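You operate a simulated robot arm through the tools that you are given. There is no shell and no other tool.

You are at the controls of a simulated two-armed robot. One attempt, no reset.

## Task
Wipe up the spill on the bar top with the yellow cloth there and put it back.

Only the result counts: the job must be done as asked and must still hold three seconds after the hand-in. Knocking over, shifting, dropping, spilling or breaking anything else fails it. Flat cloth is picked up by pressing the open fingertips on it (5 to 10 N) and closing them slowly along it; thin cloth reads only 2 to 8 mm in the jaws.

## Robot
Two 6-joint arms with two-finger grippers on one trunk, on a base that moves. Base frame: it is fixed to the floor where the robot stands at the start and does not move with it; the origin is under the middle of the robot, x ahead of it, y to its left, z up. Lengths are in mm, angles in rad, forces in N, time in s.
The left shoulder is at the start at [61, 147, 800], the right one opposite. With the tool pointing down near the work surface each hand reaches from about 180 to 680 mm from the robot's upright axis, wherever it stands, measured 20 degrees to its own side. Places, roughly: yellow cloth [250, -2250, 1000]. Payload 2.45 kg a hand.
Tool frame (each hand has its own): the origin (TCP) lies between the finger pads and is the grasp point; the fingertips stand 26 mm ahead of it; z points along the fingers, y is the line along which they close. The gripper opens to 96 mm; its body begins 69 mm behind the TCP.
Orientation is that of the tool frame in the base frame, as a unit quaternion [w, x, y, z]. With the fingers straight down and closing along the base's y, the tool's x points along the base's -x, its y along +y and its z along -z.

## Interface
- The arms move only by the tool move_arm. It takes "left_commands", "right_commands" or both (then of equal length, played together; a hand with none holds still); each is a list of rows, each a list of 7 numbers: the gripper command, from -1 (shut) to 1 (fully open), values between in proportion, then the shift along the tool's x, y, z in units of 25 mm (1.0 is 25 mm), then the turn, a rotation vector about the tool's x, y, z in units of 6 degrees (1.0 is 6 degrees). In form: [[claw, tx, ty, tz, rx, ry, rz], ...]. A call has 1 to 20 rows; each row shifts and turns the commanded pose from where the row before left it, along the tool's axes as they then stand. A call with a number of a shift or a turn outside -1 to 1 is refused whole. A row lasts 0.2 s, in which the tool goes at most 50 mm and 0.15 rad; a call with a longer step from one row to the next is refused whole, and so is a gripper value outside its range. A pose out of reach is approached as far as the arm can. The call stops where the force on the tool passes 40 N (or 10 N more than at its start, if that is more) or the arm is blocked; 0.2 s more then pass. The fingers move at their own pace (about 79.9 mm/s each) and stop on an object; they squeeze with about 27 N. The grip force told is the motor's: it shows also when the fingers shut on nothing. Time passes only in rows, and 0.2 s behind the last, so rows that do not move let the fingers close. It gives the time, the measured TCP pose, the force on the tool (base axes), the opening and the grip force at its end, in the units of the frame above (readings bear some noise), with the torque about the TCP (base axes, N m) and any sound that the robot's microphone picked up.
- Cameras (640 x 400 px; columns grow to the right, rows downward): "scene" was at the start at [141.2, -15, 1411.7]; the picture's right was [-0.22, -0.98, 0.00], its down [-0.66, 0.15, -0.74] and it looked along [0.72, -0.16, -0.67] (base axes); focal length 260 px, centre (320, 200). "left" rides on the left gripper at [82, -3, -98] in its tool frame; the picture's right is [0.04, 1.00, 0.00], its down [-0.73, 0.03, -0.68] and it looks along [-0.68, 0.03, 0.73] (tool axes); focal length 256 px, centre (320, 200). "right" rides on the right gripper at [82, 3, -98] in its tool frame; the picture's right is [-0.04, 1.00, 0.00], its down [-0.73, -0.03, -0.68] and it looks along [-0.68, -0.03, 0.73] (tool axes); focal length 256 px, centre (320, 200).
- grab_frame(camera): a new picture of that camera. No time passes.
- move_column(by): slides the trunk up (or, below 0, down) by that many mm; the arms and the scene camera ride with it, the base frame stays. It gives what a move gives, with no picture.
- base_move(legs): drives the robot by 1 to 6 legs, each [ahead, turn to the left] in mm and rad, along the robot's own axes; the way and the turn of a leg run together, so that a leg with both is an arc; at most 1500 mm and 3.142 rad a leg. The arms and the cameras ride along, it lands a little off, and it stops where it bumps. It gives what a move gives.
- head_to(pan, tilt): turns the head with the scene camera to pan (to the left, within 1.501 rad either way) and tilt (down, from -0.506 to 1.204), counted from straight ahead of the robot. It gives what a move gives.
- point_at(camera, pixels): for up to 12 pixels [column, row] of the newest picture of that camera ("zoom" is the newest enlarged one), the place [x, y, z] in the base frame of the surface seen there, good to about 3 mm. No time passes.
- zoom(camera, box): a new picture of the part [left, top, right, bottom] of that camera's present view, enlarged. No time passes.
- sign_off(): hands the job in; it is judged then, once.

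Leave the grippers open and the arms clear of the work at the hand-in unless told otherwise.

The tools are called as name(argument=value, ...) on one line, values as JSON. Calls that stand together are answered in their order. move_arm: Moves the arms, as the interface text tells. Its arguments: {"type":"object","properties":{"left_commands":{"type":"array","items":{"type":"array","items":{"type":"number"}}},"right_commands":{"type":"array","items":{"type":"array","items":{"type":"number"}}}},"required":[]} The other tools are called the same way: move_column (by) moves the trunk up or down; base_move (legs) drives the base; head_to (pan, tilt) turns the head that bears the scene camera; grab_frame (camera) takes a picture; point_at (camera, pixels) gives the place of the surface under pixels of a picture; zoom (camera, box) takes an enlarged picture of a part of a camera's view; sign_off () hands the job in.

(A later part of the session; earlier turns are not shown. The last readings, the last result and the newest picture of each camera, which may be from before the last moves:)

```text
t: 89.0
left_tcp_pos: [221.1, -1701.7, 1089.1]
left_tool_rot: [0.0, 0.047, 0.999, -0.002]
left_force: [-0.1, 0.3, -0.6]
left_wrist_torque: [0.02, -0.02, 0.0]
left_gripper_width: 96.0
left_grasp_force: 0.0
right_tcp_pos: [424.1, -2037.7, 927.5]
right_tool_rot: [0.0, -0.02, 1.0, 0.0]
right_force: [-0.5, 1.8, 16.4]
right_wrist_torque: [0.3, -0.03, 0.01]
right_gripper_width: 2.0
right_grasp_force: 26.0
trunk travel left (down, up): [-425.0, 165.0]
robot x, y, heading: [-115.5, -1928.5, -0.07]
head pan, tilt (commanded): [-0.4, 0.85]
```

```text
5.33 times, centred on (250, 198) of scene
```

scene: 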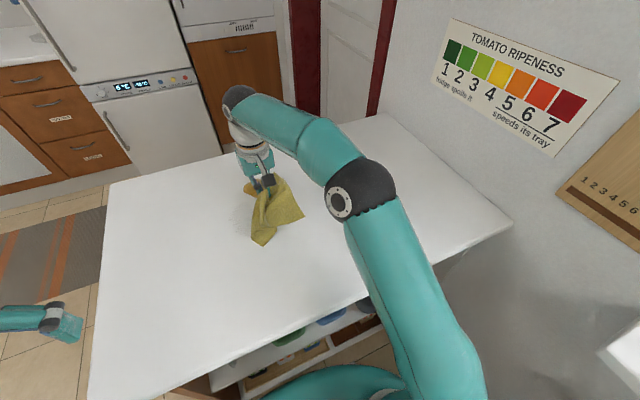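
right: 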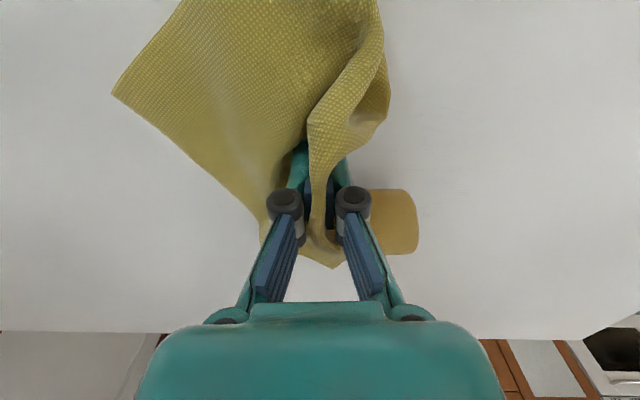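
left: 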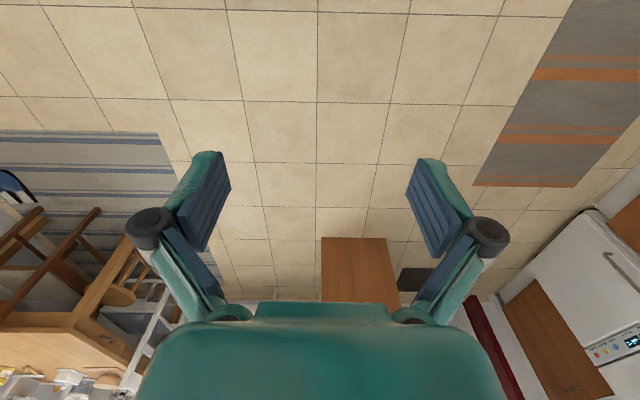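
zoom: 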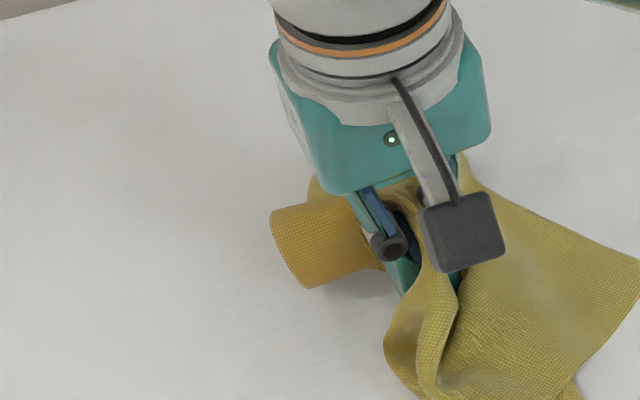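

It looks almost clean. The force is 16 N, so I ease up 0.8 mm and make one more forward pass along x≈424.

move_arm(right_commands=[[-1, 0.2, 0, -0.03, 0, 0, 0], [-1, -0.019, 0.5, 0, 0, 0, 0], [-1, -0.019, 0.5, 0, 0, 0, 0], [-1, -0.019, 0.5, 0, 0, 0, 0], [-1, -0.019, 0.5, 0, 0, 0, 0], [-1, -0.019, 0.5, 0, 0, 0, 0], [-1, -0.019, 0.5, 0, 0, 0, 0], [-1, -0.019, 0.5, 0, 0, 0, 0], [-1, -0.019, 0.5, 0, 0, 0, 0], [-1, -0.019, 0.5, 0, 0, 0, 0], [-1, 0, 0, 0, 0, 0, 0]])

grab_frame(camera="right")

```text
t: 91.4
left_tcp_pos: [222.4, -1702.0, 1089.0]
left_tool_rot: [0.0, 0.047, 0.999, -0.001]
left_force: [-0.4, 0.0, -0.6]
left_wrist_torque: [0.02, -0.01, 0.0]
left_gripper_width: 96.0
left_grasp_force: 0.0
right_tcp_pos: [419.8, -1924.5, 926.6]
right_tool_rot: [-0.001, -0.02, 1.0, 0.0]
right_force: [-1.0, 0.1, 1.1]
right_wrist_torque: [-0.04, -0.03, -0.02]
right_gripper_width: 3.1
right_grasp_force: 23.8
trunk travel left (down, up): [-425.0, 165.0]
robot x, y, heading: [-117.1, -1928.2, -0.067]
head pan, tilt (commanded): [-0.4, 0.85]
```

```text
taken
```

right: 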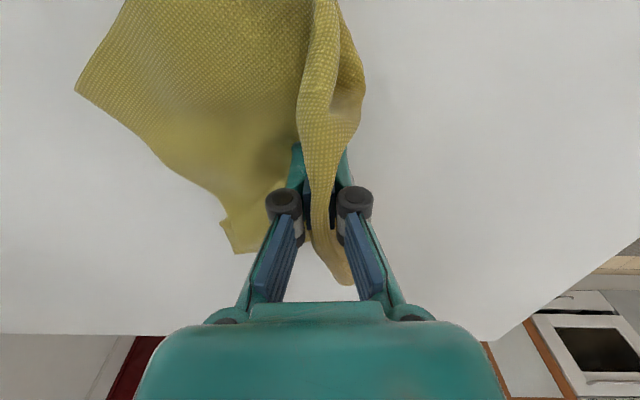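

I press 0.8 mm more, shift to x≈402 and wipe back, for the near edge of the smear.

move_arm(right_commands=[[-1, 0.36, 0, 0.03, 0, 0, 0], [-1, 0.36, 0, 0, 0, 0, 0], [-1, 0.019, -0.5, 0, 0, 0, 0], [-1, 0.019, -0.5, 0, 0, 0, 0], [-1, 0.019, -0.5, 0, 0, 0, 0], [-1, 0.019, -0.5, 0, 0, 0, 0], [-1, 0.019, -0.5, 0, 0, 0, 0], [-1, 0.019, -0.5, 0, 0, 0, 0], [-1, 0.019, -0.5, 0, 0, 0, 0], [-1, 0.019, -0.5, -0.01, 0, 0, 0], [-1, 0.019, -0.5, -0.01, 0, 0, 0], [-1, 0, 0, 0, 0, 0, 0]])

grab_frame(camera="right")

zoom(camera="scene", box=[190, 160, 310, 235])

```text
t: 94.0
left_tcp_pos: [223.1, -1701.1, 1089.2]
left_tool_rot: [0.0, 0.048, 0.999, -0.001]
left_force: [-0.9, -0.6, -0.1]
left_wrist_torque: [0.0, 0.03, -0.02]
left_gripper_width: 95.9
left_grasp_force: 0.1
right_tcp_pos: [400.1, -2040.5, 927.7]
right_tool_rot: [0.0, -0.019, 1.0, -0.001]
right_force: [0.2, 0.0, 3.2]
right_wrist_torque: [-0.04, 0.03, -0.01]
right_gripper_width: 4.2
right_grasp_force: 27.6
trunk travel left (down, up): [-425.0, 165.0]
robot x, y, heading: [-114.8, -1931.6, -0.067]
head pan, tilt (commanded): [-0.4, 0.85]
```

```text
taken
```

right: 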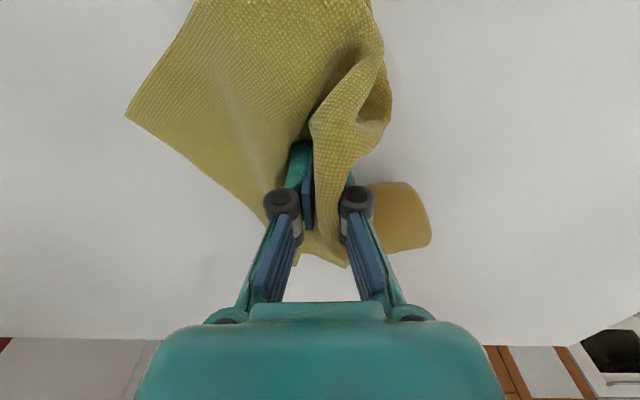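

```text
5.33 times, centred on (250, 198) of scene
```

zoom: 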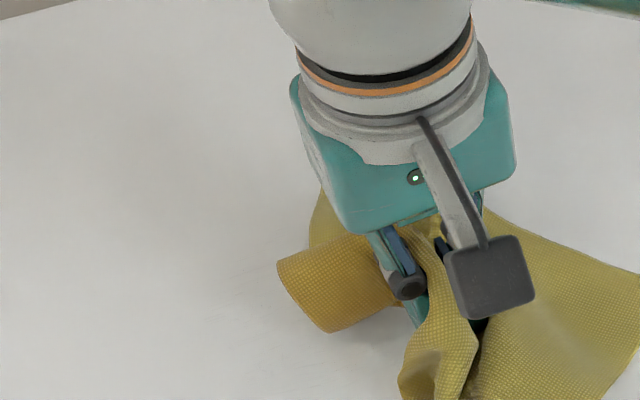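

Only the faintest streaks may remain near (250,300) in the zoom. I do another full round: shift to x≈450 and wipe forward.

move_arm(right_commands=[[-1, -0.5, 0, 0, 0, 0, 0], [-1, -0.5, 0, 0, 0, 0, 0], [-1, -0.5, 0, 0, 0, 0, 0], [-1, -0.5, 0, 0, 0, 0, 0], [-1, -0.019, 0.5, 0, 0, 0, 0], [-1, -0.019, 0.5, 0, 0, 0, 0], [-1, -0.019, 0.5, 0, 0, 0, 0], [-1, -0.019, 0.5, 0, 0, 0, 0], [-1, -0.019, 0.5, 0, 0, 0, 0], [-1, -0.019, 0.5, 0, 0, 0, 0], [-1, -0.019, 0.5, 0, 0, 0, 0], [-1, -0.019, 0.5, 0, 0, 0, 0], [-1, -0.019, 0.5, 0, 0, 0, 0], [-1, 0, 0, 0, 0, 0, 0]])

```text
t: 97.0
left_tcp_pos: [222.7, -1702.6, 1089.1]
left_tool_rot: [0.0, 0.047, 0.999, -0.001]
left_force: [0.4, -0.4, 0.1]
left_wrist_torque: [0.0, 0.03, 0.01]
left_gripper_width: 96.1
left_grasp_force: 0.0
right_tcp_pos: [450.7, -1925.2, 927.5]
right_tool_rot: [-0.001, -0.019, 1.0, 0.0]
right_force: [-0.2, 0.1, 3.6]
right_wrist_torque: [0.06, 0.03, 0.0]
right_gripper_width: 1.6
right_grasp_force: 24.5
trunk travel left (down, up): [-425.0, 165.0]
robot x, y, heading: [-115.9, -1924.7, -0.072]
head pan, tilt (commanded): [-0.4, 0.85]
```

3.6 N. I shift to x≈472 and wipe back.

move_arm(right_commands=[[-1, -0.44, 0, 0.02, 0, 0, 0], [-1, -0.44, 0, 0, 0, 0, 0], [-1, 0.019, -0.5, 0, 0, 0, 0], [-1, 0.019, -0.5, 0, 0, 0, 0], [-1, 0.019, -0.5, 0, 0, 0, 0], [-1, 0.019, -0.5, 0, 0, 0, 0], [-1, 0.019, -0.5, 0, 0, 0, 0], [-1, 0.019, -0.5, 0, 0, 0, 0], [-1, 0.019, -0.5, 0, 0, 0, 0], [-1, 0.019, -0.5, 0, 0, 0, 0], [-1, 0.019, -0.5, 0, 0, 0, 0], [-1, 0, 0, 0, 0, 0, 0]])

grab_frame(camera="right")

zoom(camera="scene", box=[190, 160, 310, 235])

```text
t: 99.6
left_tcp_pos: [221.6, -1701.1, 1089.1]
left_tool_rot: [0.0, 0.049, 0.999, 0.0]
left_force: [0.7, -0.7, 0.3]
left_wrist_torque: [0.02, 0.0, 0.01]
left_gripper_width: 95.8
left_grasp_force: 0.1
right_tcp_pos: [473.4, -2037.3, 927.9]
right_tool_rot: [0.0, -0.019, 1.0, -0.001]
right_force: [-0.1, -0.3, 8.9]
right_wrist_torque: [-0.01, 0.01, 0.0]
right_gripper_width: 4.0
right_grasp_force: 27.6
trunk travel left (down, up): [-425.0, 165.0]
robot x, y, heading: [-112.1, -1927.9, -0.071]
head pan, tilt (commanded): [-0.4, 0.85]
```

```text
taken
```

right: 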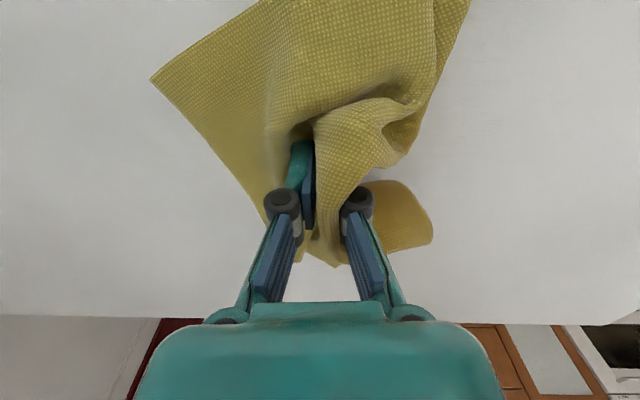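

```text
5.33 times, centred on (250, 198) of scene
```

zoom: 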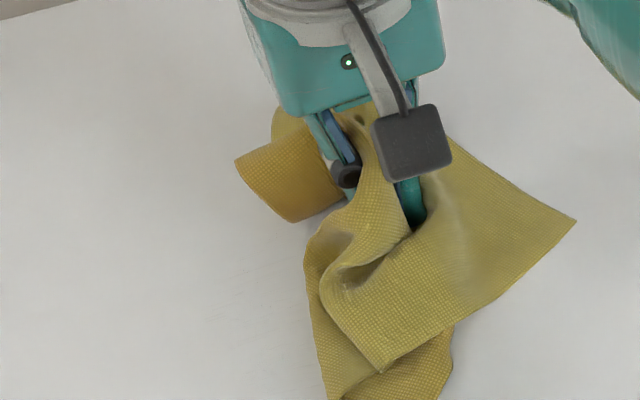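

It looks clean. I zoom hard on the wiped area around (235,215) to check for residue.

zoom(camera="scene", box=[205, 190, 261, 225])

zoom(camera="right", box=[380, 0, 620, 150])

```text
11.43 times, centred on (233, 208) of scene
```

zoom: 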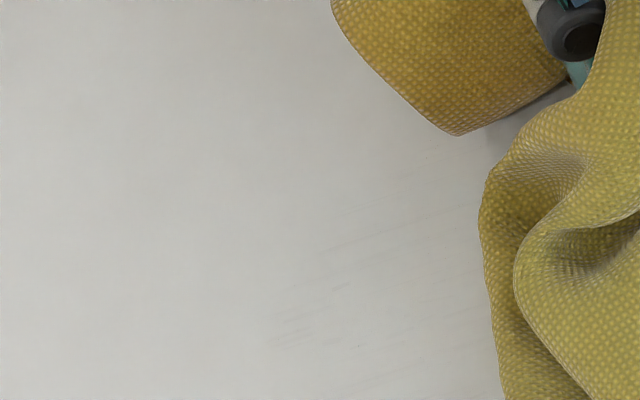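

```text
2.67 times, centred on (500, 75) of right
```

zoom: 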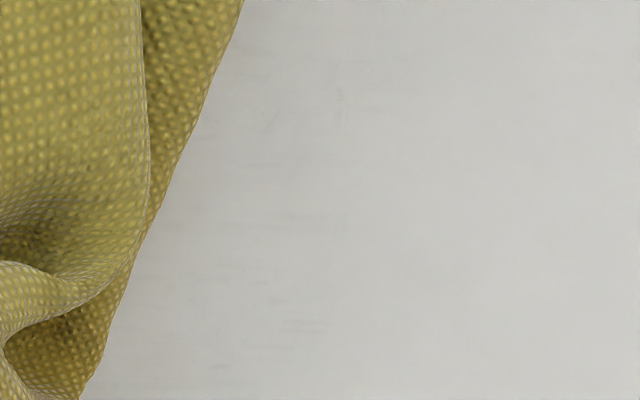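

There are only barely visible traces at (390,210) and (300,330) in the scene zoom. I locate them for two more passes.

zoom(camera="scene", box=[205, 190, 261, 225])

point_at(camera="zoom", pixels=[[390, 205], [300, 335], [420, 285], [350, 385], [450, 230], [280, 310]])

```text
11.43 times, centred on (233, 208) of scene
```

zoom: 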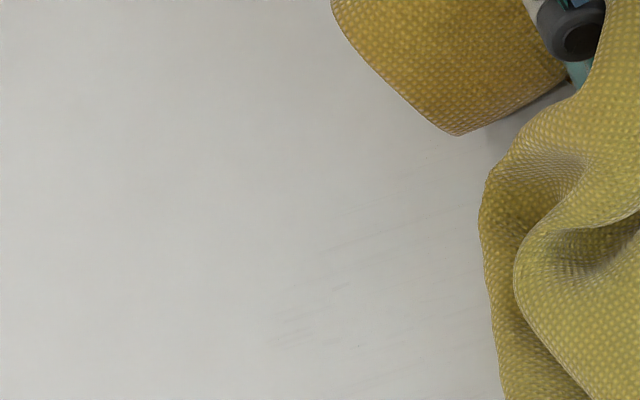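

```text
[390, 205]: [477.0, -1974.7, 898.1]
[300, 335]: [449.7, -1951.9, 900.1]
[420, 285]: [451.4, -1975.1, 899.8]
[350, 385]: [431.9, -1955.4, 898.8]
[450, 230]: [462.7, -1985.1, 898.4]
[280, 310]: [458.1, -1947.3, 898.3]
```

Traces sit at x≈430–477, y≈-1947 to -1985. I make a forward pass along x≈474 and back along x≈458 in one go.

move_arm(right_commands=[[-1, -0.019, 0.5, -0.01, 0, 0, 0], [-1, -0.019, 0.5, 0, 0, 0, 0], [-1, -0.019, 0.5, 0, 0, 0, 0], [-1, -0.019, 0.5, 0, 0, 0, 0], [-1, -0.019, 0.5, 0, 0, 0, 0], [-1, -0.019, 0.5, 0, 0, 0, 0], [-1, -0.019, 0.5, 0, 0, 0, 0], [-1, -0.019, 0.5, 0, 0, 0, 0], [-1, -0.019, 0.5, 0, 0, 0, 0], [-1, 0.3, 0, 0.02, 0, 0, 0], [-1, 0.3, 0, 0.02, 0, 0, 0], [-1, 0.019, -0.5, 0, 0, 0, 0], [-1, 0.019, -0.5, 0, 0, 0, 0], [-1, 0.019, -0.5, 0, 0, 0, 0], [-1, 0.019, -0.5, 0, 0, 0, 0], [-1, 0.019, -0.5, 0, 0, 0, 0], [-1, 0.019, -0.5, 0, 0, 0, 0], [-1, 0.019, -0.5, 0, 0, 0, 0], [-1, 0.019, -0.5, -0.01, 0, 0, 0], [-1, 0.019, -0.5, -0.01, 0, 0, 0]])

zoom(camera="scene", box=[205, 190, 261, 225])

```text
t: 103.8
left_tcp_pos: [221.4, -1701.3, 1089.8]
left_tool_rot: [0.0, 0.048, 0.999, -0.001]
left_force: [-0.4, -0.7, -0.2]
left_wrist_torque: [0.02, 0.0, 0.01]
left_gripper_width: 96.0
left_grasp_force: 0.0
right_tcp_pos: [455.1, -2038.3, 926.6]
right_tool_rot: [-0.001, -0.019, 1.0, -0.001]
right_force: [0.2, -0.5, 17.9]
right_wrist_torque: [-0.09, 0.03, 0.0]
right_gripper_width: 4.0
right_grasp_force: 31.2
trunk travel left (down, up): [-425.0, 165.0]
robot x, y, heading: [-113.5, -1930.2, -0.07]
head pan, tilt (commanded): [-0.4, 0.85]
```

```text
11.43 times, centred on (233, 208) of scene
```

zoom: 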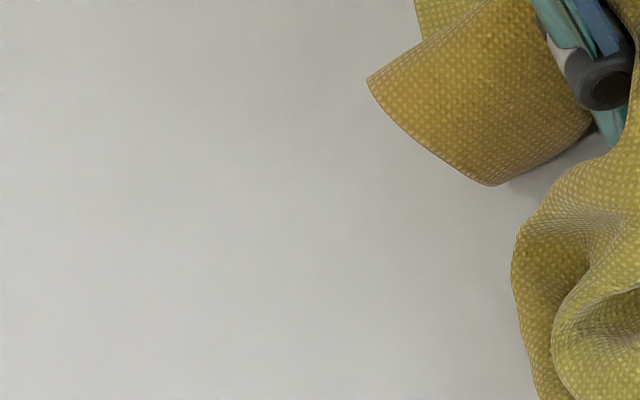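

The wiped area is clean in the picture. I now lift the cloth about 120 mm to see the whole wiped surface and how the cloth hangs.

move_arm(right_commands=[[-1, 0, 0, -0.3, 0, 0, 0], [-1, 0, 0, -0.5, 0, 0, 0], [-1, 0, 0, -0.5, 0, 0, 0], [-1, 0.2, 0, -0.5, 0, 0, 0], [-1, 0.2, 0, -0.5, 0, 0, 0], [-1, 0.2, 0, -0.5, 0, 0, 0], [-1, 0.2, 0, -0.5, 0, 0, 0], [-1, 0.2, 0, -0.5, 0, 0, 0], [-1, 0.2, 0, -0.5, 0, 0, 0], [-1, 0.2, 0, -0.5, 0, 0, 0], [-1, 0, 0, 0, 0, 0, 0]])

grab_frame(camera="scene")

zoom(camera="scene", box=[170, 110, 330, 260])

grab_frame(camera="right")

```text
t: 106.2
left_tcp_pos: [222.9, -1702.4, 1088.6]
left_tool_rot: [0.0, 0.049, 0.999, 0.0]
left_force: [0.1, -0.3, -0.4]
left_wrist_torque: [-0.01, 0.0, 0.01]
left_gripper_width: 95.6
left_grasp_force: 0.2
right_tcp_pos: [422.1, -2037.8, 1046.1]
right_tool_rot: [0.0, -0.019, 1.0, 0.0]
right_force: [-0.5, -0.7, 3.2]
right_wrist_torque: [0.0, 0.0, 0.0]
right_gripper_width: 3.6
right_grasp_force: 25.9
trunk travel left (down, up): [-425.0, 165.0]
robot x, y, heading: [-115.3, -1928.9, -0.073]
head pan, tilt (commanded): [-0.4, 0.85]
```

```text
taken
```

scene: 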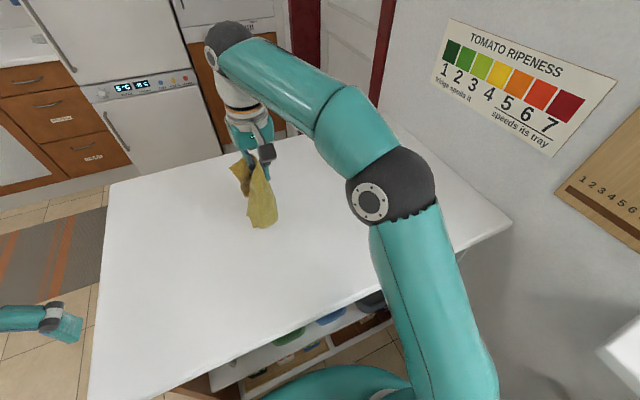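

```text
2.67 times, centred on (250, 185) of scene
```

zoom: 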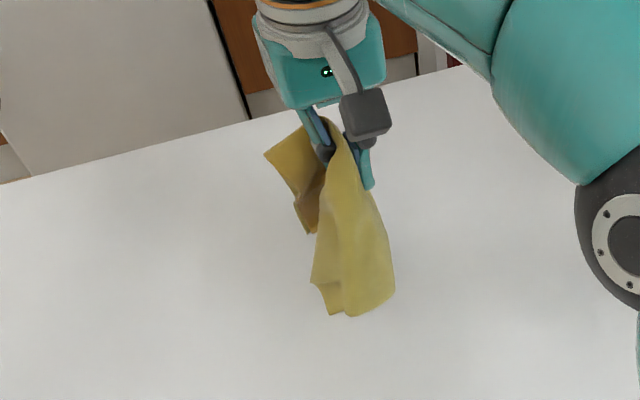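

```text
taken
```

right: 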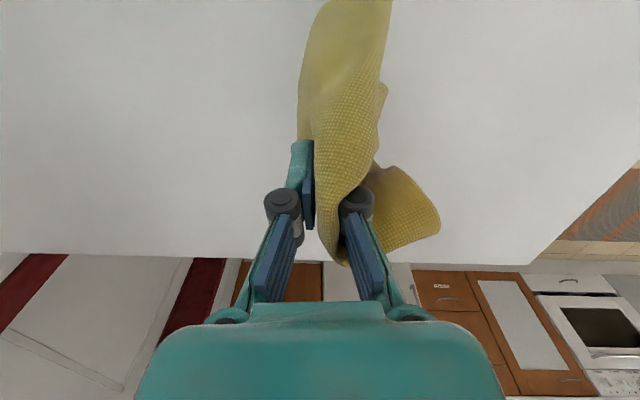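

The bar top under the cloth looks clean. The cloth hangs from its middle, held at 3.6 mm. I carry it back above its old place (320,-2334) at this height.

move_arm(right_commands=[[-1, 0.283, -0.73, 0, 0, 0, 0], [-1, 0.283, -0.73, 0, 0, 0, 0], [-1, 0.283, -0.73, 0, 0, 0, 0], [-1, 0.283, -0.73, 0, 0, 0, 0], [-1, 0.283, -0.73, 0, 0, 0, 0], [-1, 0.283, -0.73, 0, 0, 0, 0], [-1, 0.283, -0.73, 0, 0, 0, 0], [-1, 0.283, -0.73, 0, 0, 0, 0], [-1, 0.283, -0.73, 0, 0, 0, 0], [-1, 0.283, -0.73, 0, 0, 0, 0], [-1, 0.283, -0.73, 0, 0, 0, 0], [-1, 0.283, -0.73, 0, 0, 0, 0], [-1, 0.283, -0.73, 0, 0, 0, 0], [-1, 0.283, -0.73, 0, 0, 0, 0], [-1, 0.283, -0.73, 0, 0, 0, 0], [-1, 0.283, -0.73, 0, 0, 0, 0], [-1, 0, 0, 0, 0, 0, 0]])

zoom(camera="scene", box=[300, 90, 500, 240])

zoom(camera="scene", box=[190, 160, 310, 235])

grab_frame(camera="right")

```text
t: 109.8
left_tcp_pos: [222.4, -1702.4, 1088.5]
left_tool_rot: [0.001, 0.048, 0.999, -0.001]
left_force: [-0.7, 0.3, -0.4]
left_wrist_torque: [-0.03, 0.02, 0.02]
left_gripper_width: 96.0
left_grasp_force: 0.2
right_tcp_pos: [320.2, -2333.8, 1045.7]
right_tool_rot: [-0.001, -0.02, 1.0, -0.001]
right_force: [1.2, -0.6, -0.1]
right_wrist_torque: [0.06, -0.03, 0.01]
right_gripper_width: 1.0
right_grasp_force: 23.7
trunk travel left (down, up): [-425.0, 165.0]
robot x, y, heading: [-117.8, -1925.3, -0.067]
head pan, tilt (commanded): [-0.4, 0.85]
```

```text
2.67 times, centred on (400, 165) of scene
```

zoom: 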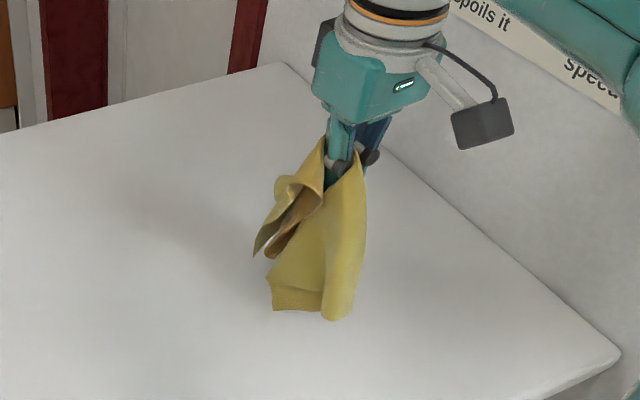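

```text
5.33 times, centred on (250, 198) of scene
```

zoom: 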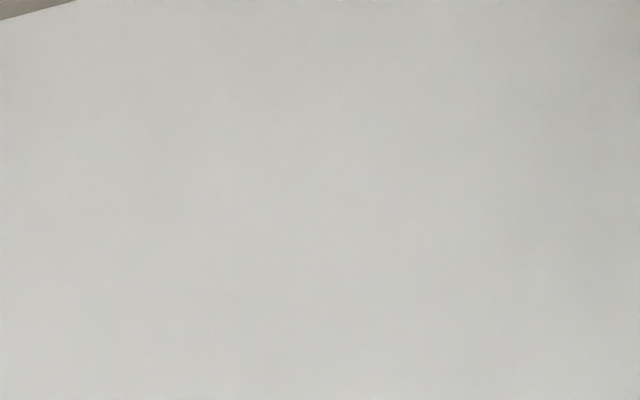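

```text
taken
```

right: 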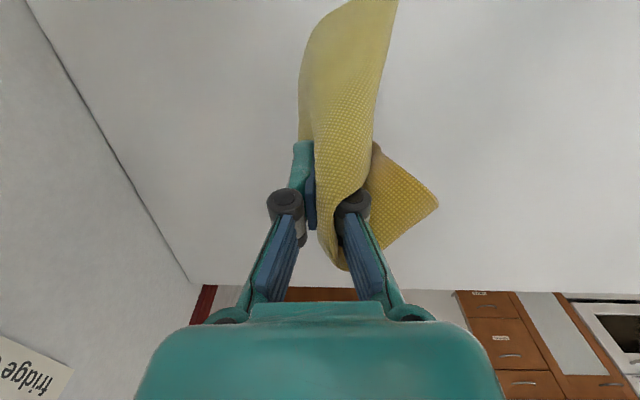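

The spill area is spotless. I now lower the cloth straight down at its old place, slowly.

move_arm(right_commands=[[-1, 0, 0, 0.5, 0, 0, 0], [-1, 0, 0, 0.5, 0, 0, 0], [-1, 0, 0, 0.5, 0, 0, 0], [-1, 0, 0, 0.5, 0, 0, 0], [-1, 0, 0, 0.5, 0, 0, 0], [-1, 0, 0, 0.5, 0, 0, 0], [-1, 0, 0, 0.5, 0, 0, 0], [-1, 0, 0, 0.4, 0, 0, 0], [-1, 0, 0, 0.3, 0, 0, 0], [-1, 0, 0, 0, 0, 0, 0]])

zoom(camera="scene", box=[300, 110, 480, 245])

grab_frame(camera="right")

```text
t: 112.0
left_tcp_pos: [222.2, -1702.2, 1089.6]
left_tool_rot: [0.0, 0.048, 0.999, -0.001]
left_force: [0.7, 0.4, -0.1]
left_wrist_torque: [-0.03, -0.04, 0.01]
left_gripper_width: 95.9
left_grasp_force: 0.0
right_tcp_pos: [319.8, -2334.2, 940.5]
right_tool_rot: [-0.001, -0.019, 1.0, -0.001]
right_force: [-0.7, -1.0, 4.9]
right_wrist_torque: [-0.06, -0.1, -0.02]
right_gripper_width: 1.1
right_grasp_force: 24.6
trunk travel left (down, up): [-425.0, 165.0]
robot x, y, heading: [-113.5, -1925.0, -0.071]
head pan, tilt (commanded): [-0.4, 0.85]
```

```text
2.96 times, centred on (390, 178) of scene
```

zoom: 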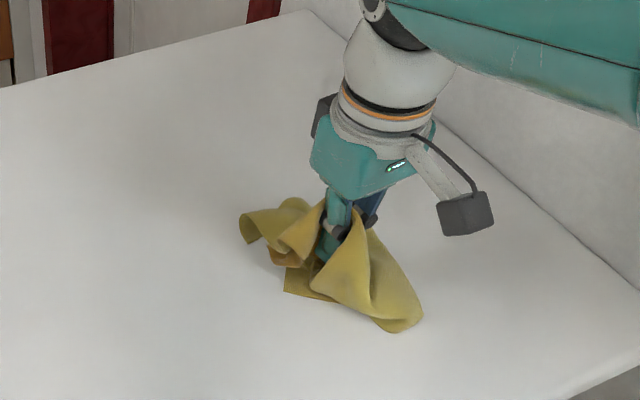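

```text
taken
```

right: 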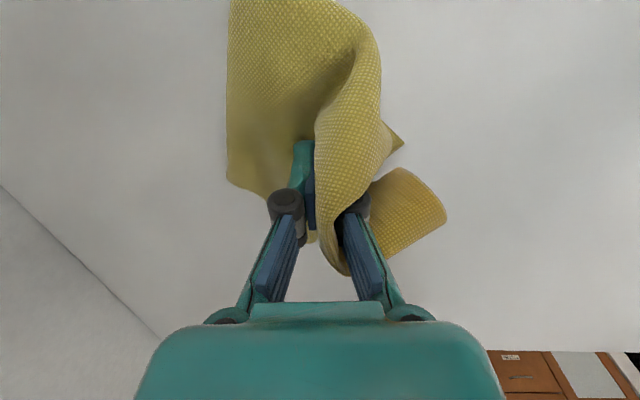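

The cloth is back on its place but rumpled. I open the fingers slowly and rise, to see how it settles before I spread it out.

move_arm(right_commands=[[-0.8, 0, 0, 0, 0, 0, 0], [-0.6, 0, 0, 0, 0, 0, 0], [-0.4, 0, 0, 0, 0, 0, 0], [-0.2, 0, 0, 0, 0, 0, 0], [0, 0, 0, 0, 0, 0, 0], [0, 0, 0, 0, 0, 0, 0], [0, 0, 0, -0.3, 0, 0, 0], [0, 0, 0, -0.5, 0, 0, 0], [0, 0, 0, -0.5, 0, 0, 0], [0, 0, 0, -0.5, 0, 0, 0], [0, 0, 0, -0.5, 0, 0, 0], [0, 0, 0, -0.5, 0, 0, 0], [0, 0, 0, -0.5, 0, 0, 0], [0, 0, 0, -0.5, 0, 0, 0], [0, 0, 0, -0.5, 0, 0, 0]])

zoom(camera="scene", box=[300, 110, 480, 245])

grab_frame(camera="right")

```text
t: 115.2
left_tcp_pos: [222.2, -1702.3, 1089.0]
left_tool_rot: [0.0, 0.048, 0.999, 0.0]
left_force: [0.8, -0.3, 0.1]
left_wrist_torque: [-0.01, 0.01, 0.02]
left_gripper_width: 96.0
left_grasp_force: 0.0
right_tcp_pos: [319.9, -2333.5, 1048.3]
right_tool_rot: [-0.001, -0.02, 1.0, 0.0]
right_force: [-1.1, -0.1, 0.8]
right_wrist_torque: [0.0, 0.05, -0.01]
right_gripper_width: 47.9
right_grasp_force: 0.0
trunk travel left (down, up): [-425.0, 165.0]
robot x, y, heading: [-114.1, -1926.5, -0.073]
head pan, tilt (commanded): [-0.4, 0.85]
```

```text
2.96 times, centred on (390, 178) of scene
```

zoom: 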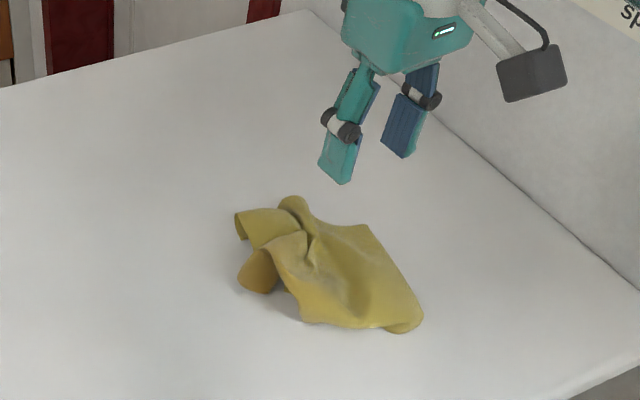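

```text
taken
```

right: 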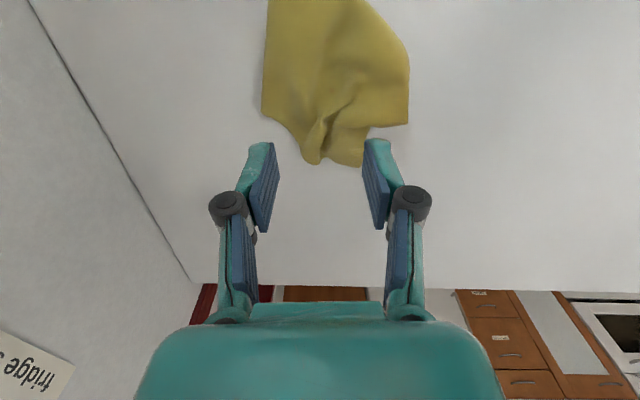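

The cloth is released but folded over on itself. I measure its outline in the zoom to plan how to spread it.

point_at(camera="zoom", pixels=[[238, 216], [244, 238], [292, 199], [368, 228], [420, 315], [395, 330], [303, 318], [264, 290], [242, 284], [310, 250], [340, 280], [275, 255]])

zoom(camera="scene", box=[350, 150, 430, 230])

```text
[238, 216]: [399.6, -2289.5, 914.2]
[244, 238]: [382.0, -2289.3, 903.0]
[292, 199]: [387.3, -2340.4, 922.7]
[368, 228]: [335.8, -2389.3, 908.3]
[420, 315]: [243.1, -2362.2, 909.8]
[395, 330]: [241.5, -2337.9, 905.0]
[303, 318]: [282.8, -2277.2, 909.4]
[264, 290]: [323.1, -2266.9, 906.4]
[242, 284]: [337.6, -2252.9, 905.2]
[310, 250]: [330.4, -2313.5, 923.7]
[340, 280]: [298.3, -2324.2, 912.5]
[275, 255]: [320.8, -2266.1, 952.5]
```

```text
5.00 times, centred on (390, 190) of scene
```

zoom: 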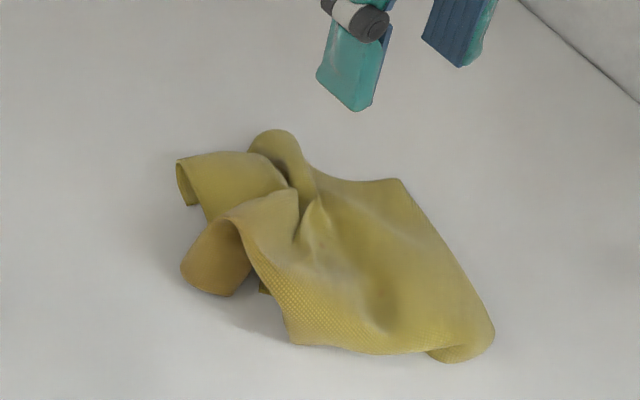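

The cloth lies within its old area (x 240–400, y -2250 to -2390) but bunched. I back the hand off by 150 mm and up, so the wrist camera gives a good view of it.

move_arm(right_commands=[[0.46, 0.6, 0, -0.2, 0, 0, 0], [0.46, 0.6, 0, -0.2, 0, 0, 0], [0.46, 0.6, 0, -0.2, 0, 0, 0], [0.46, 0.6, 0, -0.2, 0, 0, 0], [0.46, 0.6, 0, -0.2, 0, 0, 0], [0.46, 0.6, 0, -0.2, 0, 0, 0], [0.46, 0.6, 0, -0.2, 0, 0, 0], [0.46, 0.6, 0, -0.2, 0, 0, 0], [0.46, 0.6, 0, 0, 0, 0, 0], [0.46, 0.6, 0, 0, 0, 0, 0]])

grab_frame(camera="right")

zoom(camera="right", box=[200, 60, 440, 240])

zoom(camera="scene", box=[340, 140, 460, 240])

```text
t: 117.4
left_tcp_pos: [221.4, -1702.9, 1089.3]
left_tool_rot: [0.0, 0.048, 0.999, -0.001]
left_force: [-0.2, 0.0, 0.5]
left_wrist_torque: [0.02, -0.01, 0.02]
left_gripper_width: 95.8
left_grasp_force: 0.1
right_tcp_pos: [170.7, -2340.2, 1089.0]
right_tool_rot: [-0.001, -0.019, 1.0, 0.0]
right_force: [0.2, 0.7, 0.1]
right_wrist_torque: [-0.03, -0.03, -0.03]
right_gripper_width: 70.2
right_grasp_force: 0.1
trunk travel left (down, up): [-425.0, 165.0]
robot x, y, heading: [-115.7, -1926.1, -0.075]
head pan, tilt (commanded): [-0.4, 0.85]
```

```text
taken
```

right: 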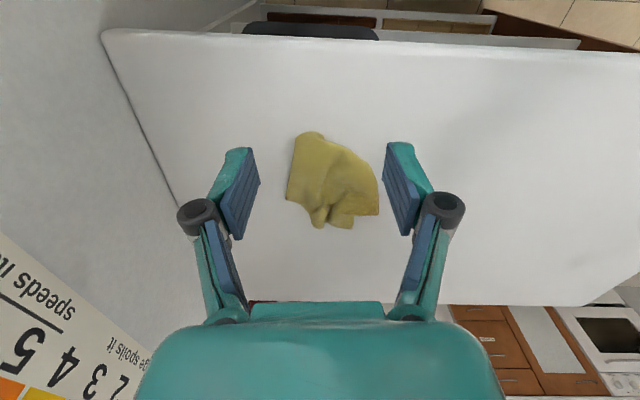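

```text
2.22 times, centred on (320, 150) of right
```

zoom: 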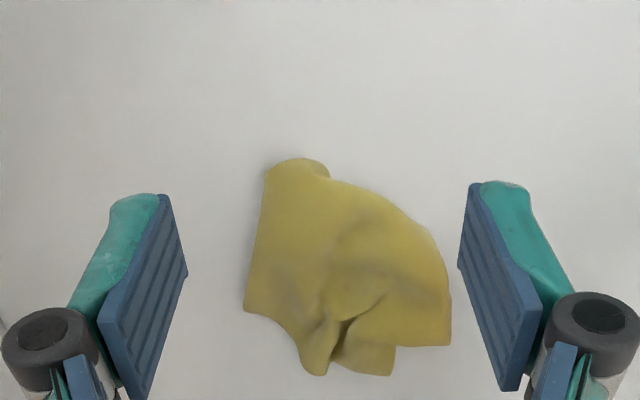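

```text
4.00 times, centred on (400, 190) of scene
```

zoom: 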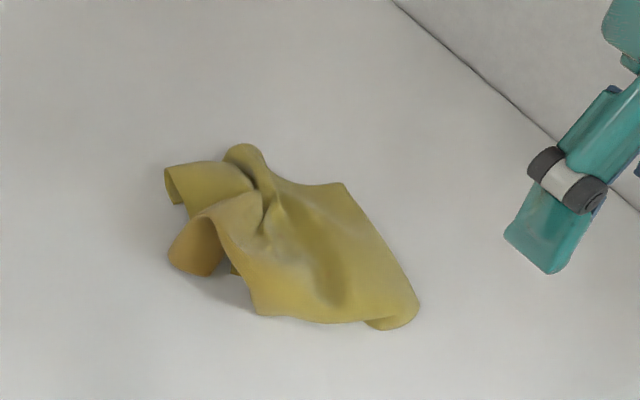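

The cloth is bunched to about 150×130 mm. To lay it flatter I will pick it up by the corner that points at me, near (258,-2342), and draw it out along its diagonal. First I move above that corner with about 44 mm opening.

move_arm(right_commands=[[-0.08, -0.29, -0.018, 0.48, 0, 0, 0], [-0.08, -0.29, -0.018, 0.48, 0, 0, 0], [-0.08, -0.29, -0.018, 0.48, 0, 0, 0], [-0.08, -0.29, -0.018, 0.48, 0, 0, 0], [-0.08, -0.29, -0.018, 0.48, 0, 0, 0], [-0.08, -0.29, -0.018, 0.48, 0, 0, 0], [-0.08, -0.29, -0.018, 0.48, 0, 0, 0], [-0.08, -0.29, -0.018, 0.48, 0, 0, 0], [-0.08, -0.29, -0.018, 0.48, 0, 0, 0], [-0.08, -0.29, -0.018, 0.48, 0, 0, 0], [-0.08, -0.29, -0.018, 0.4, 0, 0, 0], [-0.08, -0.29, -0.018, 0.4, 0, 0, 0], [-0.08, 0, 0, 0, 0, 0, 0]])

zoom(camera="scene", box=[340, 140, 460, 240])

grab_frame(camera="right")

```text
t: 120.2
left_tcp_pos: [222.7, -1702.7, 1087.7]
left_tool_rot: [0.0, 0.048, 0.999, -0.001]
left_force: [0.0, 0.4, 1.3]
left_wrist_torque: [-0.02, -0.01, -0.03]
left_gripper_width: 95.9
left_grasp_force: 0.0
right_tcp_pos: [257.5, -2342.2, 949.1]
right_tool_rot: [-0.002, -0.019, 1.0, 0.0]
right_force: [0.1, -0.8, 0.2]
right_wrist_torque: [0.0, 0.03, 0.01]
right_gripper_width: 44.0
right_grasp_force: 0.1
trunk travel left (down, up): [-425.0, 165.0]
robot x, y, heading: [-113.1, -1923.3, -0.07]
head pan, tilt (commanded): [-0.4, 0.85]
```

```text
4.00 times, centred on (400, 190) of scene
```

zoom: 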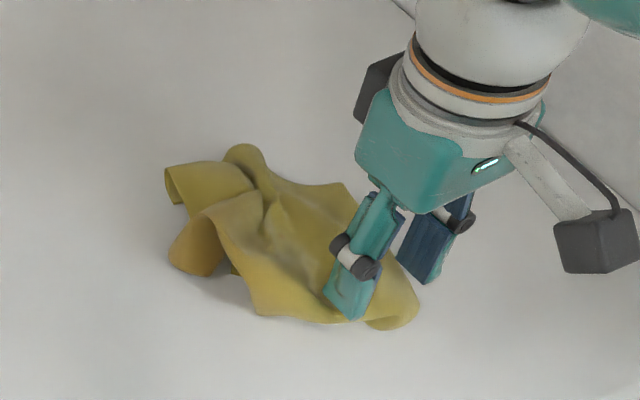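

```text
taken
```

right: 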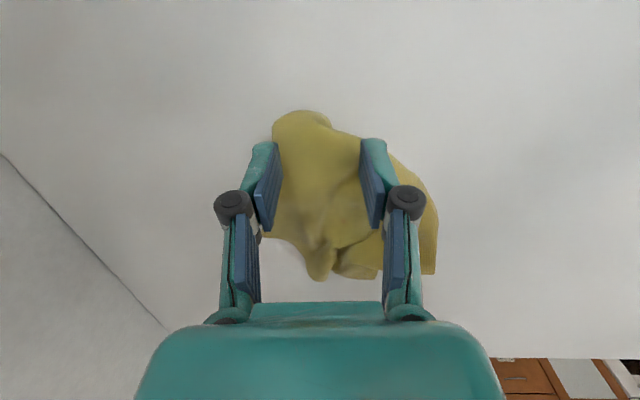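

The fingers straddle the corner. I go down 16 mm, then feel for contact in small steps.

move_arm(right_commands=[[-0.08, 0, 0, 0.3, 0, 0, 0], [-0.08, 0, 0, 0.3, 0, 0, 0], [-0.08, 0, 0, 0.06, 0, 0, 0], [-0.08, 0, 0, 0.04, 0, 0, 0]])

```text
t: 121.2
left_tcp_pos: [221.5, -1701.9, 1089.4]
left_tool_rot: [0.0, 0.048, 0.999, 0.0]
left_force: [-0.3, -0.2, 0.0]
left_wrist_torque: [0.01, 0.0, -0.01]
left_gripper_width: 96.0
left_grasp_force: 0.0
right_tcp_pos: [256.8, -2341.3, 932.0]
right_tool_rot: [-0.001, -0.019, 1.0, 0.0]
right_force: [0.6, -0.7, -0.1]
right_wrist_torque: [-0.01, -0.02, 0.04]
right_gripper_width: 43.9
right_grasp_force: 0.1
trunk travel left (down, up): [-425.0, 165.0]
robot x, y, heading: [-113.8, -1926.0, -0.07]
head pan, tilt (commanded): [-0.4, 0.85]
```

No contact at z=932. Four more 1 mm rows.

move_arm(right_commands=[[-0.08, 0, 0, 0.04, 0, 0, 0], [-0.08, 0, 0, 0.04, 0, 0, 0], [-0.08, 0, 0, 0.04, 0, 0, 0], [-0.08, 0, 0, 0.04, 0, 0, 0]])

```text
t: 122.2
left_tcp_pos: [221.1, -1702.7, 1089.3]
left_tool_rot: [0.0, 0.048, 0.999, -0.001]
left_force: [0.6, 0.5, 0.2]
left_wrist_torque: [-0.01, 0.0, 0.01]
left_gripper_width: 95.8
left_grasp_force: 0.0
right_tcp_pos: [258.3, -2340.5, 927.7]
right_tool_rot: [0.0, -0.019, 1.0, 0.0]
right_force: [-0.9, -0.6, 0.6]
right_wrist_torque: [-0.03, 0.05, 0.02]
right_gripper_width: 44.1
right_grasp_force: 0.2
trunk travel left (down, up): [-425.0, 165.0]
robot x, y, heading: [-115.5, -1927.1, -0.075]
head pan, tilt (commanded): [-0.4, 0.85]
```

Still light at z≈928. Two more 1 mm rows.

move_arm(right_commands=[[-0.08, 0, 0, 0.04, 0, 0, 0], [-0.08, 0, 0, 0.04, 0, 0, 0]])

```text
t: 122.8
left_tcp_pos: [222.4, -1702.0, 1088.9]
left_tool_rot: [0.0, 0.048, 0.999, 0.0]
left_force: [0.1, 1.5, 1.0]
left_wrist_torque: [-0.01, 0.02, -0.01]
left_gripper_width: 96.1
left_grasp_force: 0.0
right_tcp_pos: [257.6, -2341.7, 926.7]
right_tool_rot: [0.001, -0.019, 1.0, -0.001]
right_force: [0.5, -1.0, 12.4]
right_wrist_torque: [-0.16, -0.04, -0.01]
right_gripper_width: 44.2
right_grasp_force: 4.0
trunk travel left (down, up): [-425.0, 165.0]
robot x, y, heading: [-115.0, -1929.8, -0.066]
head pan, tilt (commanded): [-0.4, 0.85]
```

12.4 N: I ease up half a millimetre and close slowly, with a small rise per row.

move_arm(right_commands=[[-0.1, 0, 0, -0.02, 0, 0, 0], [-0.14, 0, 0, -0.01, 0, 0, 0], [-0.18, 0, 0, -0.012, 0, 0, 0], [-0.22, 0, 0, -0.012, 0, 0, 0], [-0.26, 0, 0, -0.012, 0, 0, 0], [-0.3, 0, 0, -0.012, 0, 0, 0]])

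```text
t: 124.2
left_tcp_pos: [221.3, -1702.7, 1088.2]
left_tool_rot: [0.0, 0.048, 0.999, -0.001]
left_force: [-0.3, 0.7, 0.2]
left_wrist_torque: [0.01, 0.02, -0.02]
left_gripper_width: 96.1
left_grasp_force: 0.1
right_tcp_pos: [256.5, -2340.5, 927.7]
right_tool_rot: [-0.001, -0.019, 1.0, -0.001]
right_force: [1.2, 1.0, 7.8]
right_wrist_torque: [0.01, -0.06, 0.01]
right_gripper_width: 33.1
right_grasp_force: 0.0
trunk travel left (down, up): [-425.0, 165.0]
robot x, y, heading: [-112.6, -1928.6, -0.07]
head pan, tilt (commanded): [-0.4, 0.85]
```

7.8 N at 33 mm. I continue to close.

move_arm(right_commands=[[-0.35, 0, 0, -0.008, 0, 0, 0], [-0.4, 0, 0, -0.008, 0, 0, 0], [-0.45, 0, 0, -0.006, 0, 0, 0], [-0.5, 0, 0, -0.006, 0, 0, 0], [-0.55, 0, 0, -0.004, 0, 0, 0], [-0.6, 0, 0, -0.004, 0, 0, 0]])

grab_frame(camera="right")

```text
t: 125.6
left_tcp_pos: [221.7, -1701.5, 1088.7]
left_tool_rot: [0.0, 0.048, 0.999, 0.0]
left_force: [-0.7, 0.3, 0.3]
left_wrist_torque: [0.0, -0.03, -0.03]
left_gripper_width: 95.8
left_grasp_force: 0.0
right_tcp_pos: [256.2, -2341.5, 929.1]
right_tool_rot: [-0.001, -0.019, 1.0, 0.0]
right_force: [0.8, -0.5, 4.7]
right_wrist_torque: [-0.05, 0.02, 0.01]
right_gripper_width: 18.3
right_grasp_force: 0.0
trunk travel left (down, up): [-425.0, 165.0]
robot x, y, heading: [-114.9, -1929.1, -0.072]
head pan, tilt (commanded): [-0.4, 0.85]
```

```text
taken
```

right: 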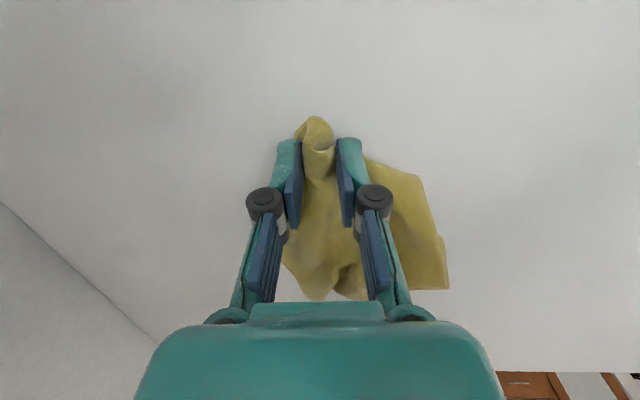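

The corner is gathering between the pads at 18 mm. I close fully.

move_arm(right_commands=[[-0.65, 0, 0, 0, 0, 0, 0], [-0.7, 0, 0, 0, 0, 0, 0], [-0.75, 0, 0, 0, 0, 0, 0], [-0.8, 0, 0, 0, 0, 0, 0], [-0.86, 0, 0, 0, 0, 0, 0], [-0.92, 0, 0, 0, 0, 0, 0], [-1, 0, 0, 0, 0, 0, 0], [-1, 0, 0, 0, 0, 0, 0], [-1, 0, 0, 0, 0, 0, 0]])

grab_frame(camera="right")

zoom(camera="scene", box=[340, 140, 460, 240])

```text
t: 127.6
left_tcp_pos: [222.0, -1701.4, 1088.2]
left_tool_rot: [-0.001, 0.048, 0.999, -0.001]
left_force: [0.4, -1.4, -0.4]
left_wrist_torque: [-0.01, 0.01, 0.0]
left_gripper_width: 96.2
left_grasp_force: 0.1
right_tcp_pos: [256.8, -2340.5, 927.7]
right_tool_rot: [-0.001, -0.02, 1.0, -0.001]
right_force: [0.3, 0.9, 5.4]
right_wrist_torque: [0.02, -0.01, 0.03]
right_gripper_width: 5.7
right_grasp_force: 27.2
trunk travel left (down, up): [-425.0, 165.0]
robot x, y, heading: [-116.4, -1928.1, -0.069]
head pan, tilt (commanded): [-0.4, 0.85]
```

```text
taken
```

right: 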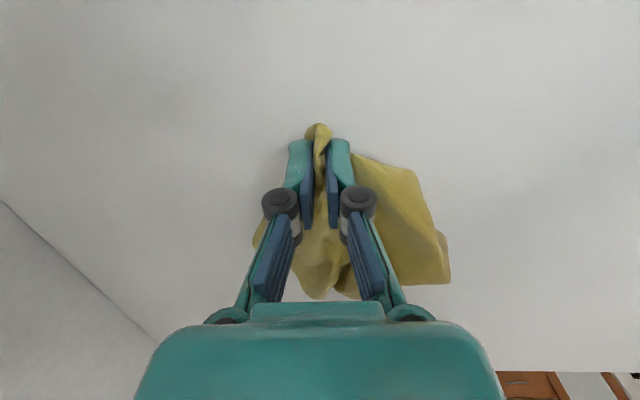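

```text
4.00 times, centred on (400, 190) of scene
```

zoom: 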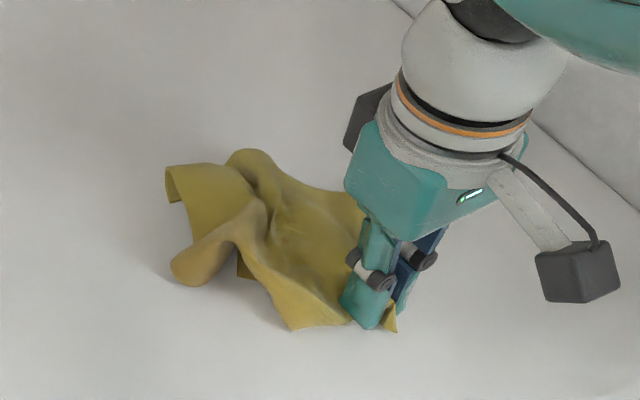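

The corner is held (5.7 mm). I lift it about 240 mm so that the cloth hangs out and unfolds by its own weight.

move_arm(right_commands=[[-1, 0, 0, -0.4, 0, 0, 0], [-1, 0, 0, -0.8, 0, 0, 0], [-1, 0, 0, -0.8, 0, 0, 0], [-1, 0, 0, -0.8, 0, 0, 0], [-1, 0, 0, -0.8, 0, 0, 0], [-1, 0, 0, -0.8, 0, 0, 0], [-1, 0, 0, -0.8, 0, 0, 0], [-1, 0, 0, -0.8, 0, 0, 0], [-1, 0, 0, -0.8, 0, 0, 0], [-1, 0, 0, -0.8, 0, 0, 0], [-1, 0, 0, -0.8, 0, 0, 0], [-1, 0, 0, -0.8, 0, 0, 0], [-1, 0, 0, -0.8, 0, 0, 0], [-1, 0, 0, 0, 0, 0, 0]])

grab_frame(camera="scene")

grab_frame(camera="right")

```text
t: 130.6
left_tcp_pos: [221.5, -1701.5, 1089.1]
left_tool_rot: [0.0, 0.048, 0.999, -0.001]
left_force: [0.5, 1.3, 0.1]
left_wrist_torque: [-0.02, -0.01, 0.0]
left_gripper_width: 96.0
left_grasp_force: 0.1
right_tcp_pos: [256.2, -2341.9, 1175.7]
right_tool_rot: [-0.001, -0.018, 1.0, 0.0]
right_force: [0.2, -1.5, 0.7]
right_wrist_torque: [-0.04, 0.01, 0.02]
right_gripper_width: 3.6
right_grasp_force: 30.3
trunk travel left (down, up): [-425.0, 165.0]
robot x, y, heading: [-113.0, -1927.2, -0.069]
head pan, tilt (commanded): [-0.4, 0.85]
```

```text
taken
```

scene: 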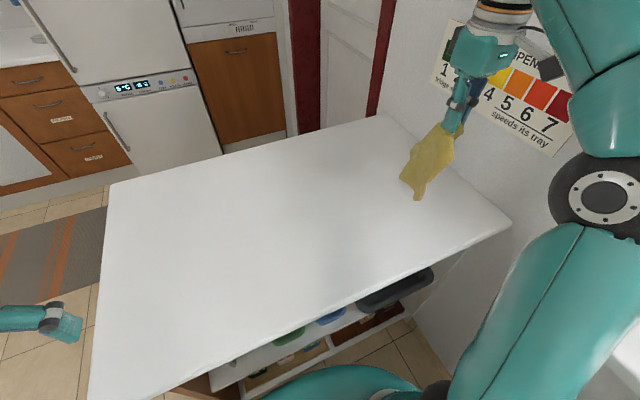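

```text
taken
```

right: 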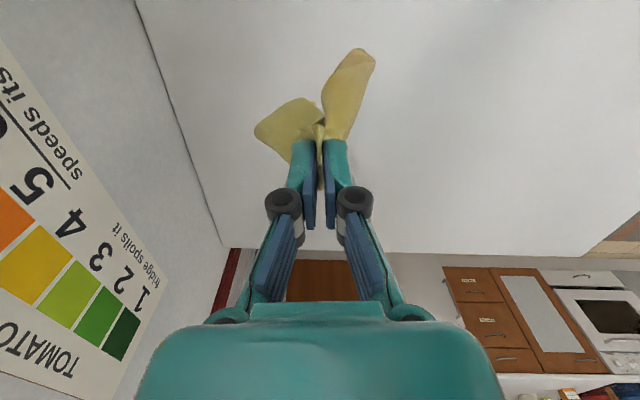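

The cloth hangs free. I zoom in on it to see how it is unfolded.

zoom(camera="scene", box=[370, 70, 510, 220])

point_at(camera="scene", pixels=[[418, 198], [404, 180], [430, 150], [455, 130], [440, 178], [412, 148]])

```text
2.67 times, centred on (440, 145) of scene
```

zoom: 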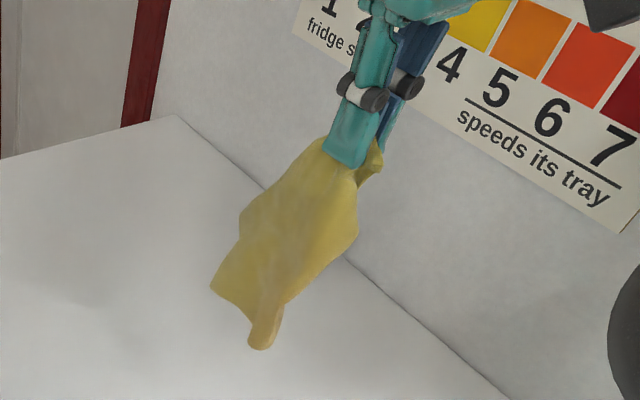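

```text
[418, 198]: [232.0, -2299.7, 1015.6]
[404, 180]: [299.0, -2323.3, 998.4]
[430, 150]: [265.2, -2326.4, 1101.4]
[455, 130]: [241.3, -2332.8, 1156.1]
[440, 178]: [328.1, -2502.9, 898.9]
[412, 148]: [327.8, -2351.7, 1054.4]
```

The gripped place turns out to be a fold near the middle, not a true corner (the cloth hangs only about 150 mm). I lay it down with a sweep towards -y, so that its loose corners come to lie open on the +y side.

move_arm(right_commands=[[-1, -0.52, 0.56, 0.6, 0, 0, 0], [-1, -0.52, 0.56, 0.6, 0, 0, 0], [-1, -0.52, 0.56, 0.6, 0, 0, 0], [-1, -0.52, 0.56, 0.6, 0, 0, 0], [-1, -0.52, 0.56, 0.6, 0, 0, 0], [-1, -0.52, 0.56, 0.6, 0, 0, 0], [-1, 0.02, -0.3, 0.6, 0, 0, 0], [-1, 0.02, -0.56, 0.6, 0, 0, 0], [-1, 0.02, -0.56, 0.6, 0, 0, 0], [-1, 0.02, -0.56, 0.6, 0, 0, 0], [-1, 0.02, -0.56, 0.6, 0, 0, 0], [-1, 0.02, -0.56, 0.6, 0, 0, 0], [-1, 0.02, -0.56, 0.6, 0, 0, 0], [-1, 0.02, -0.56, 0.6, 0, 0, 0], [-1, 0.02, -0.56, 0.6, 0, 0, 0], [-1, 0.02, -0.4, 0.3, 0, 0, 0], [-1, 0, 0, 0, 0, 0, 0]])

grab_frame(camera="right")

zoom(camera="scene", box=[310, 110, 480, 240])

```text
t: 134.2
left_tcp_pos: [222.1, -1702.8, 1089.4]
left_tool_rot: [0.0, 0.048, 0.999, -0.001]
left_force: [0.7, 0.7, 0.2]
left_wrist_torque: [-0.01, -0.02, -0.02]
left_gripper_width: 95.8
left_grasp_force: 0.0
right_tcp_pos: [331.0, -2383.0, 945.8]
right_tool_rot: [-0.001, -0.019, 1.0, -0.001]
right_force: [-0.4, 0.4, -0.8]
right_wrist_torque: [-0.03, -0.01, -0.02]
right_gripper_width: 4.8
right_grasp_force: 25.8
trunk travel left (down, up): [-425.0, 165.0]
robot x, y, heading: [-113.6, -1930.3, -0.073]
head pan, tilt (commanded): [-0.4, 0.85]
```

```text
taken
```

right: 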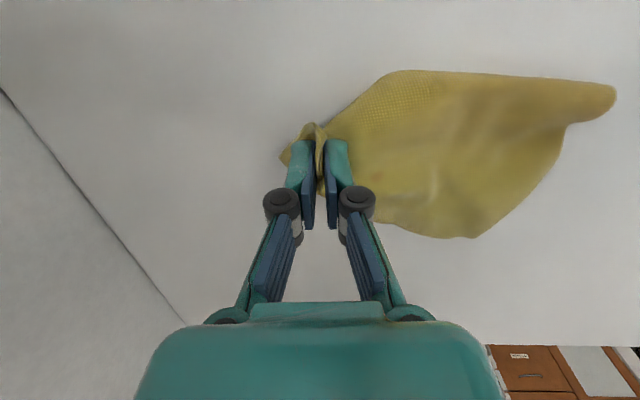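

```text
3.08 times, centred on (395, 175) of scene
```

zoom: 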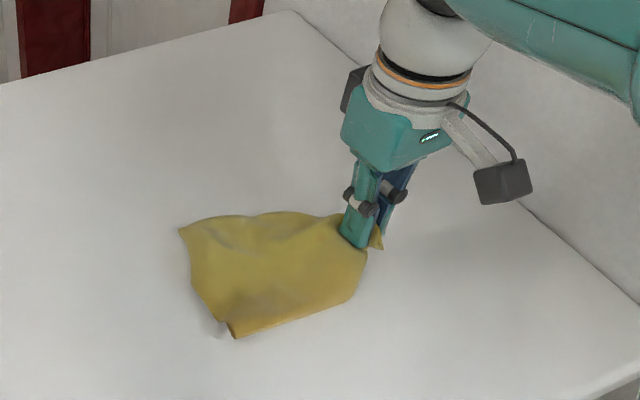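

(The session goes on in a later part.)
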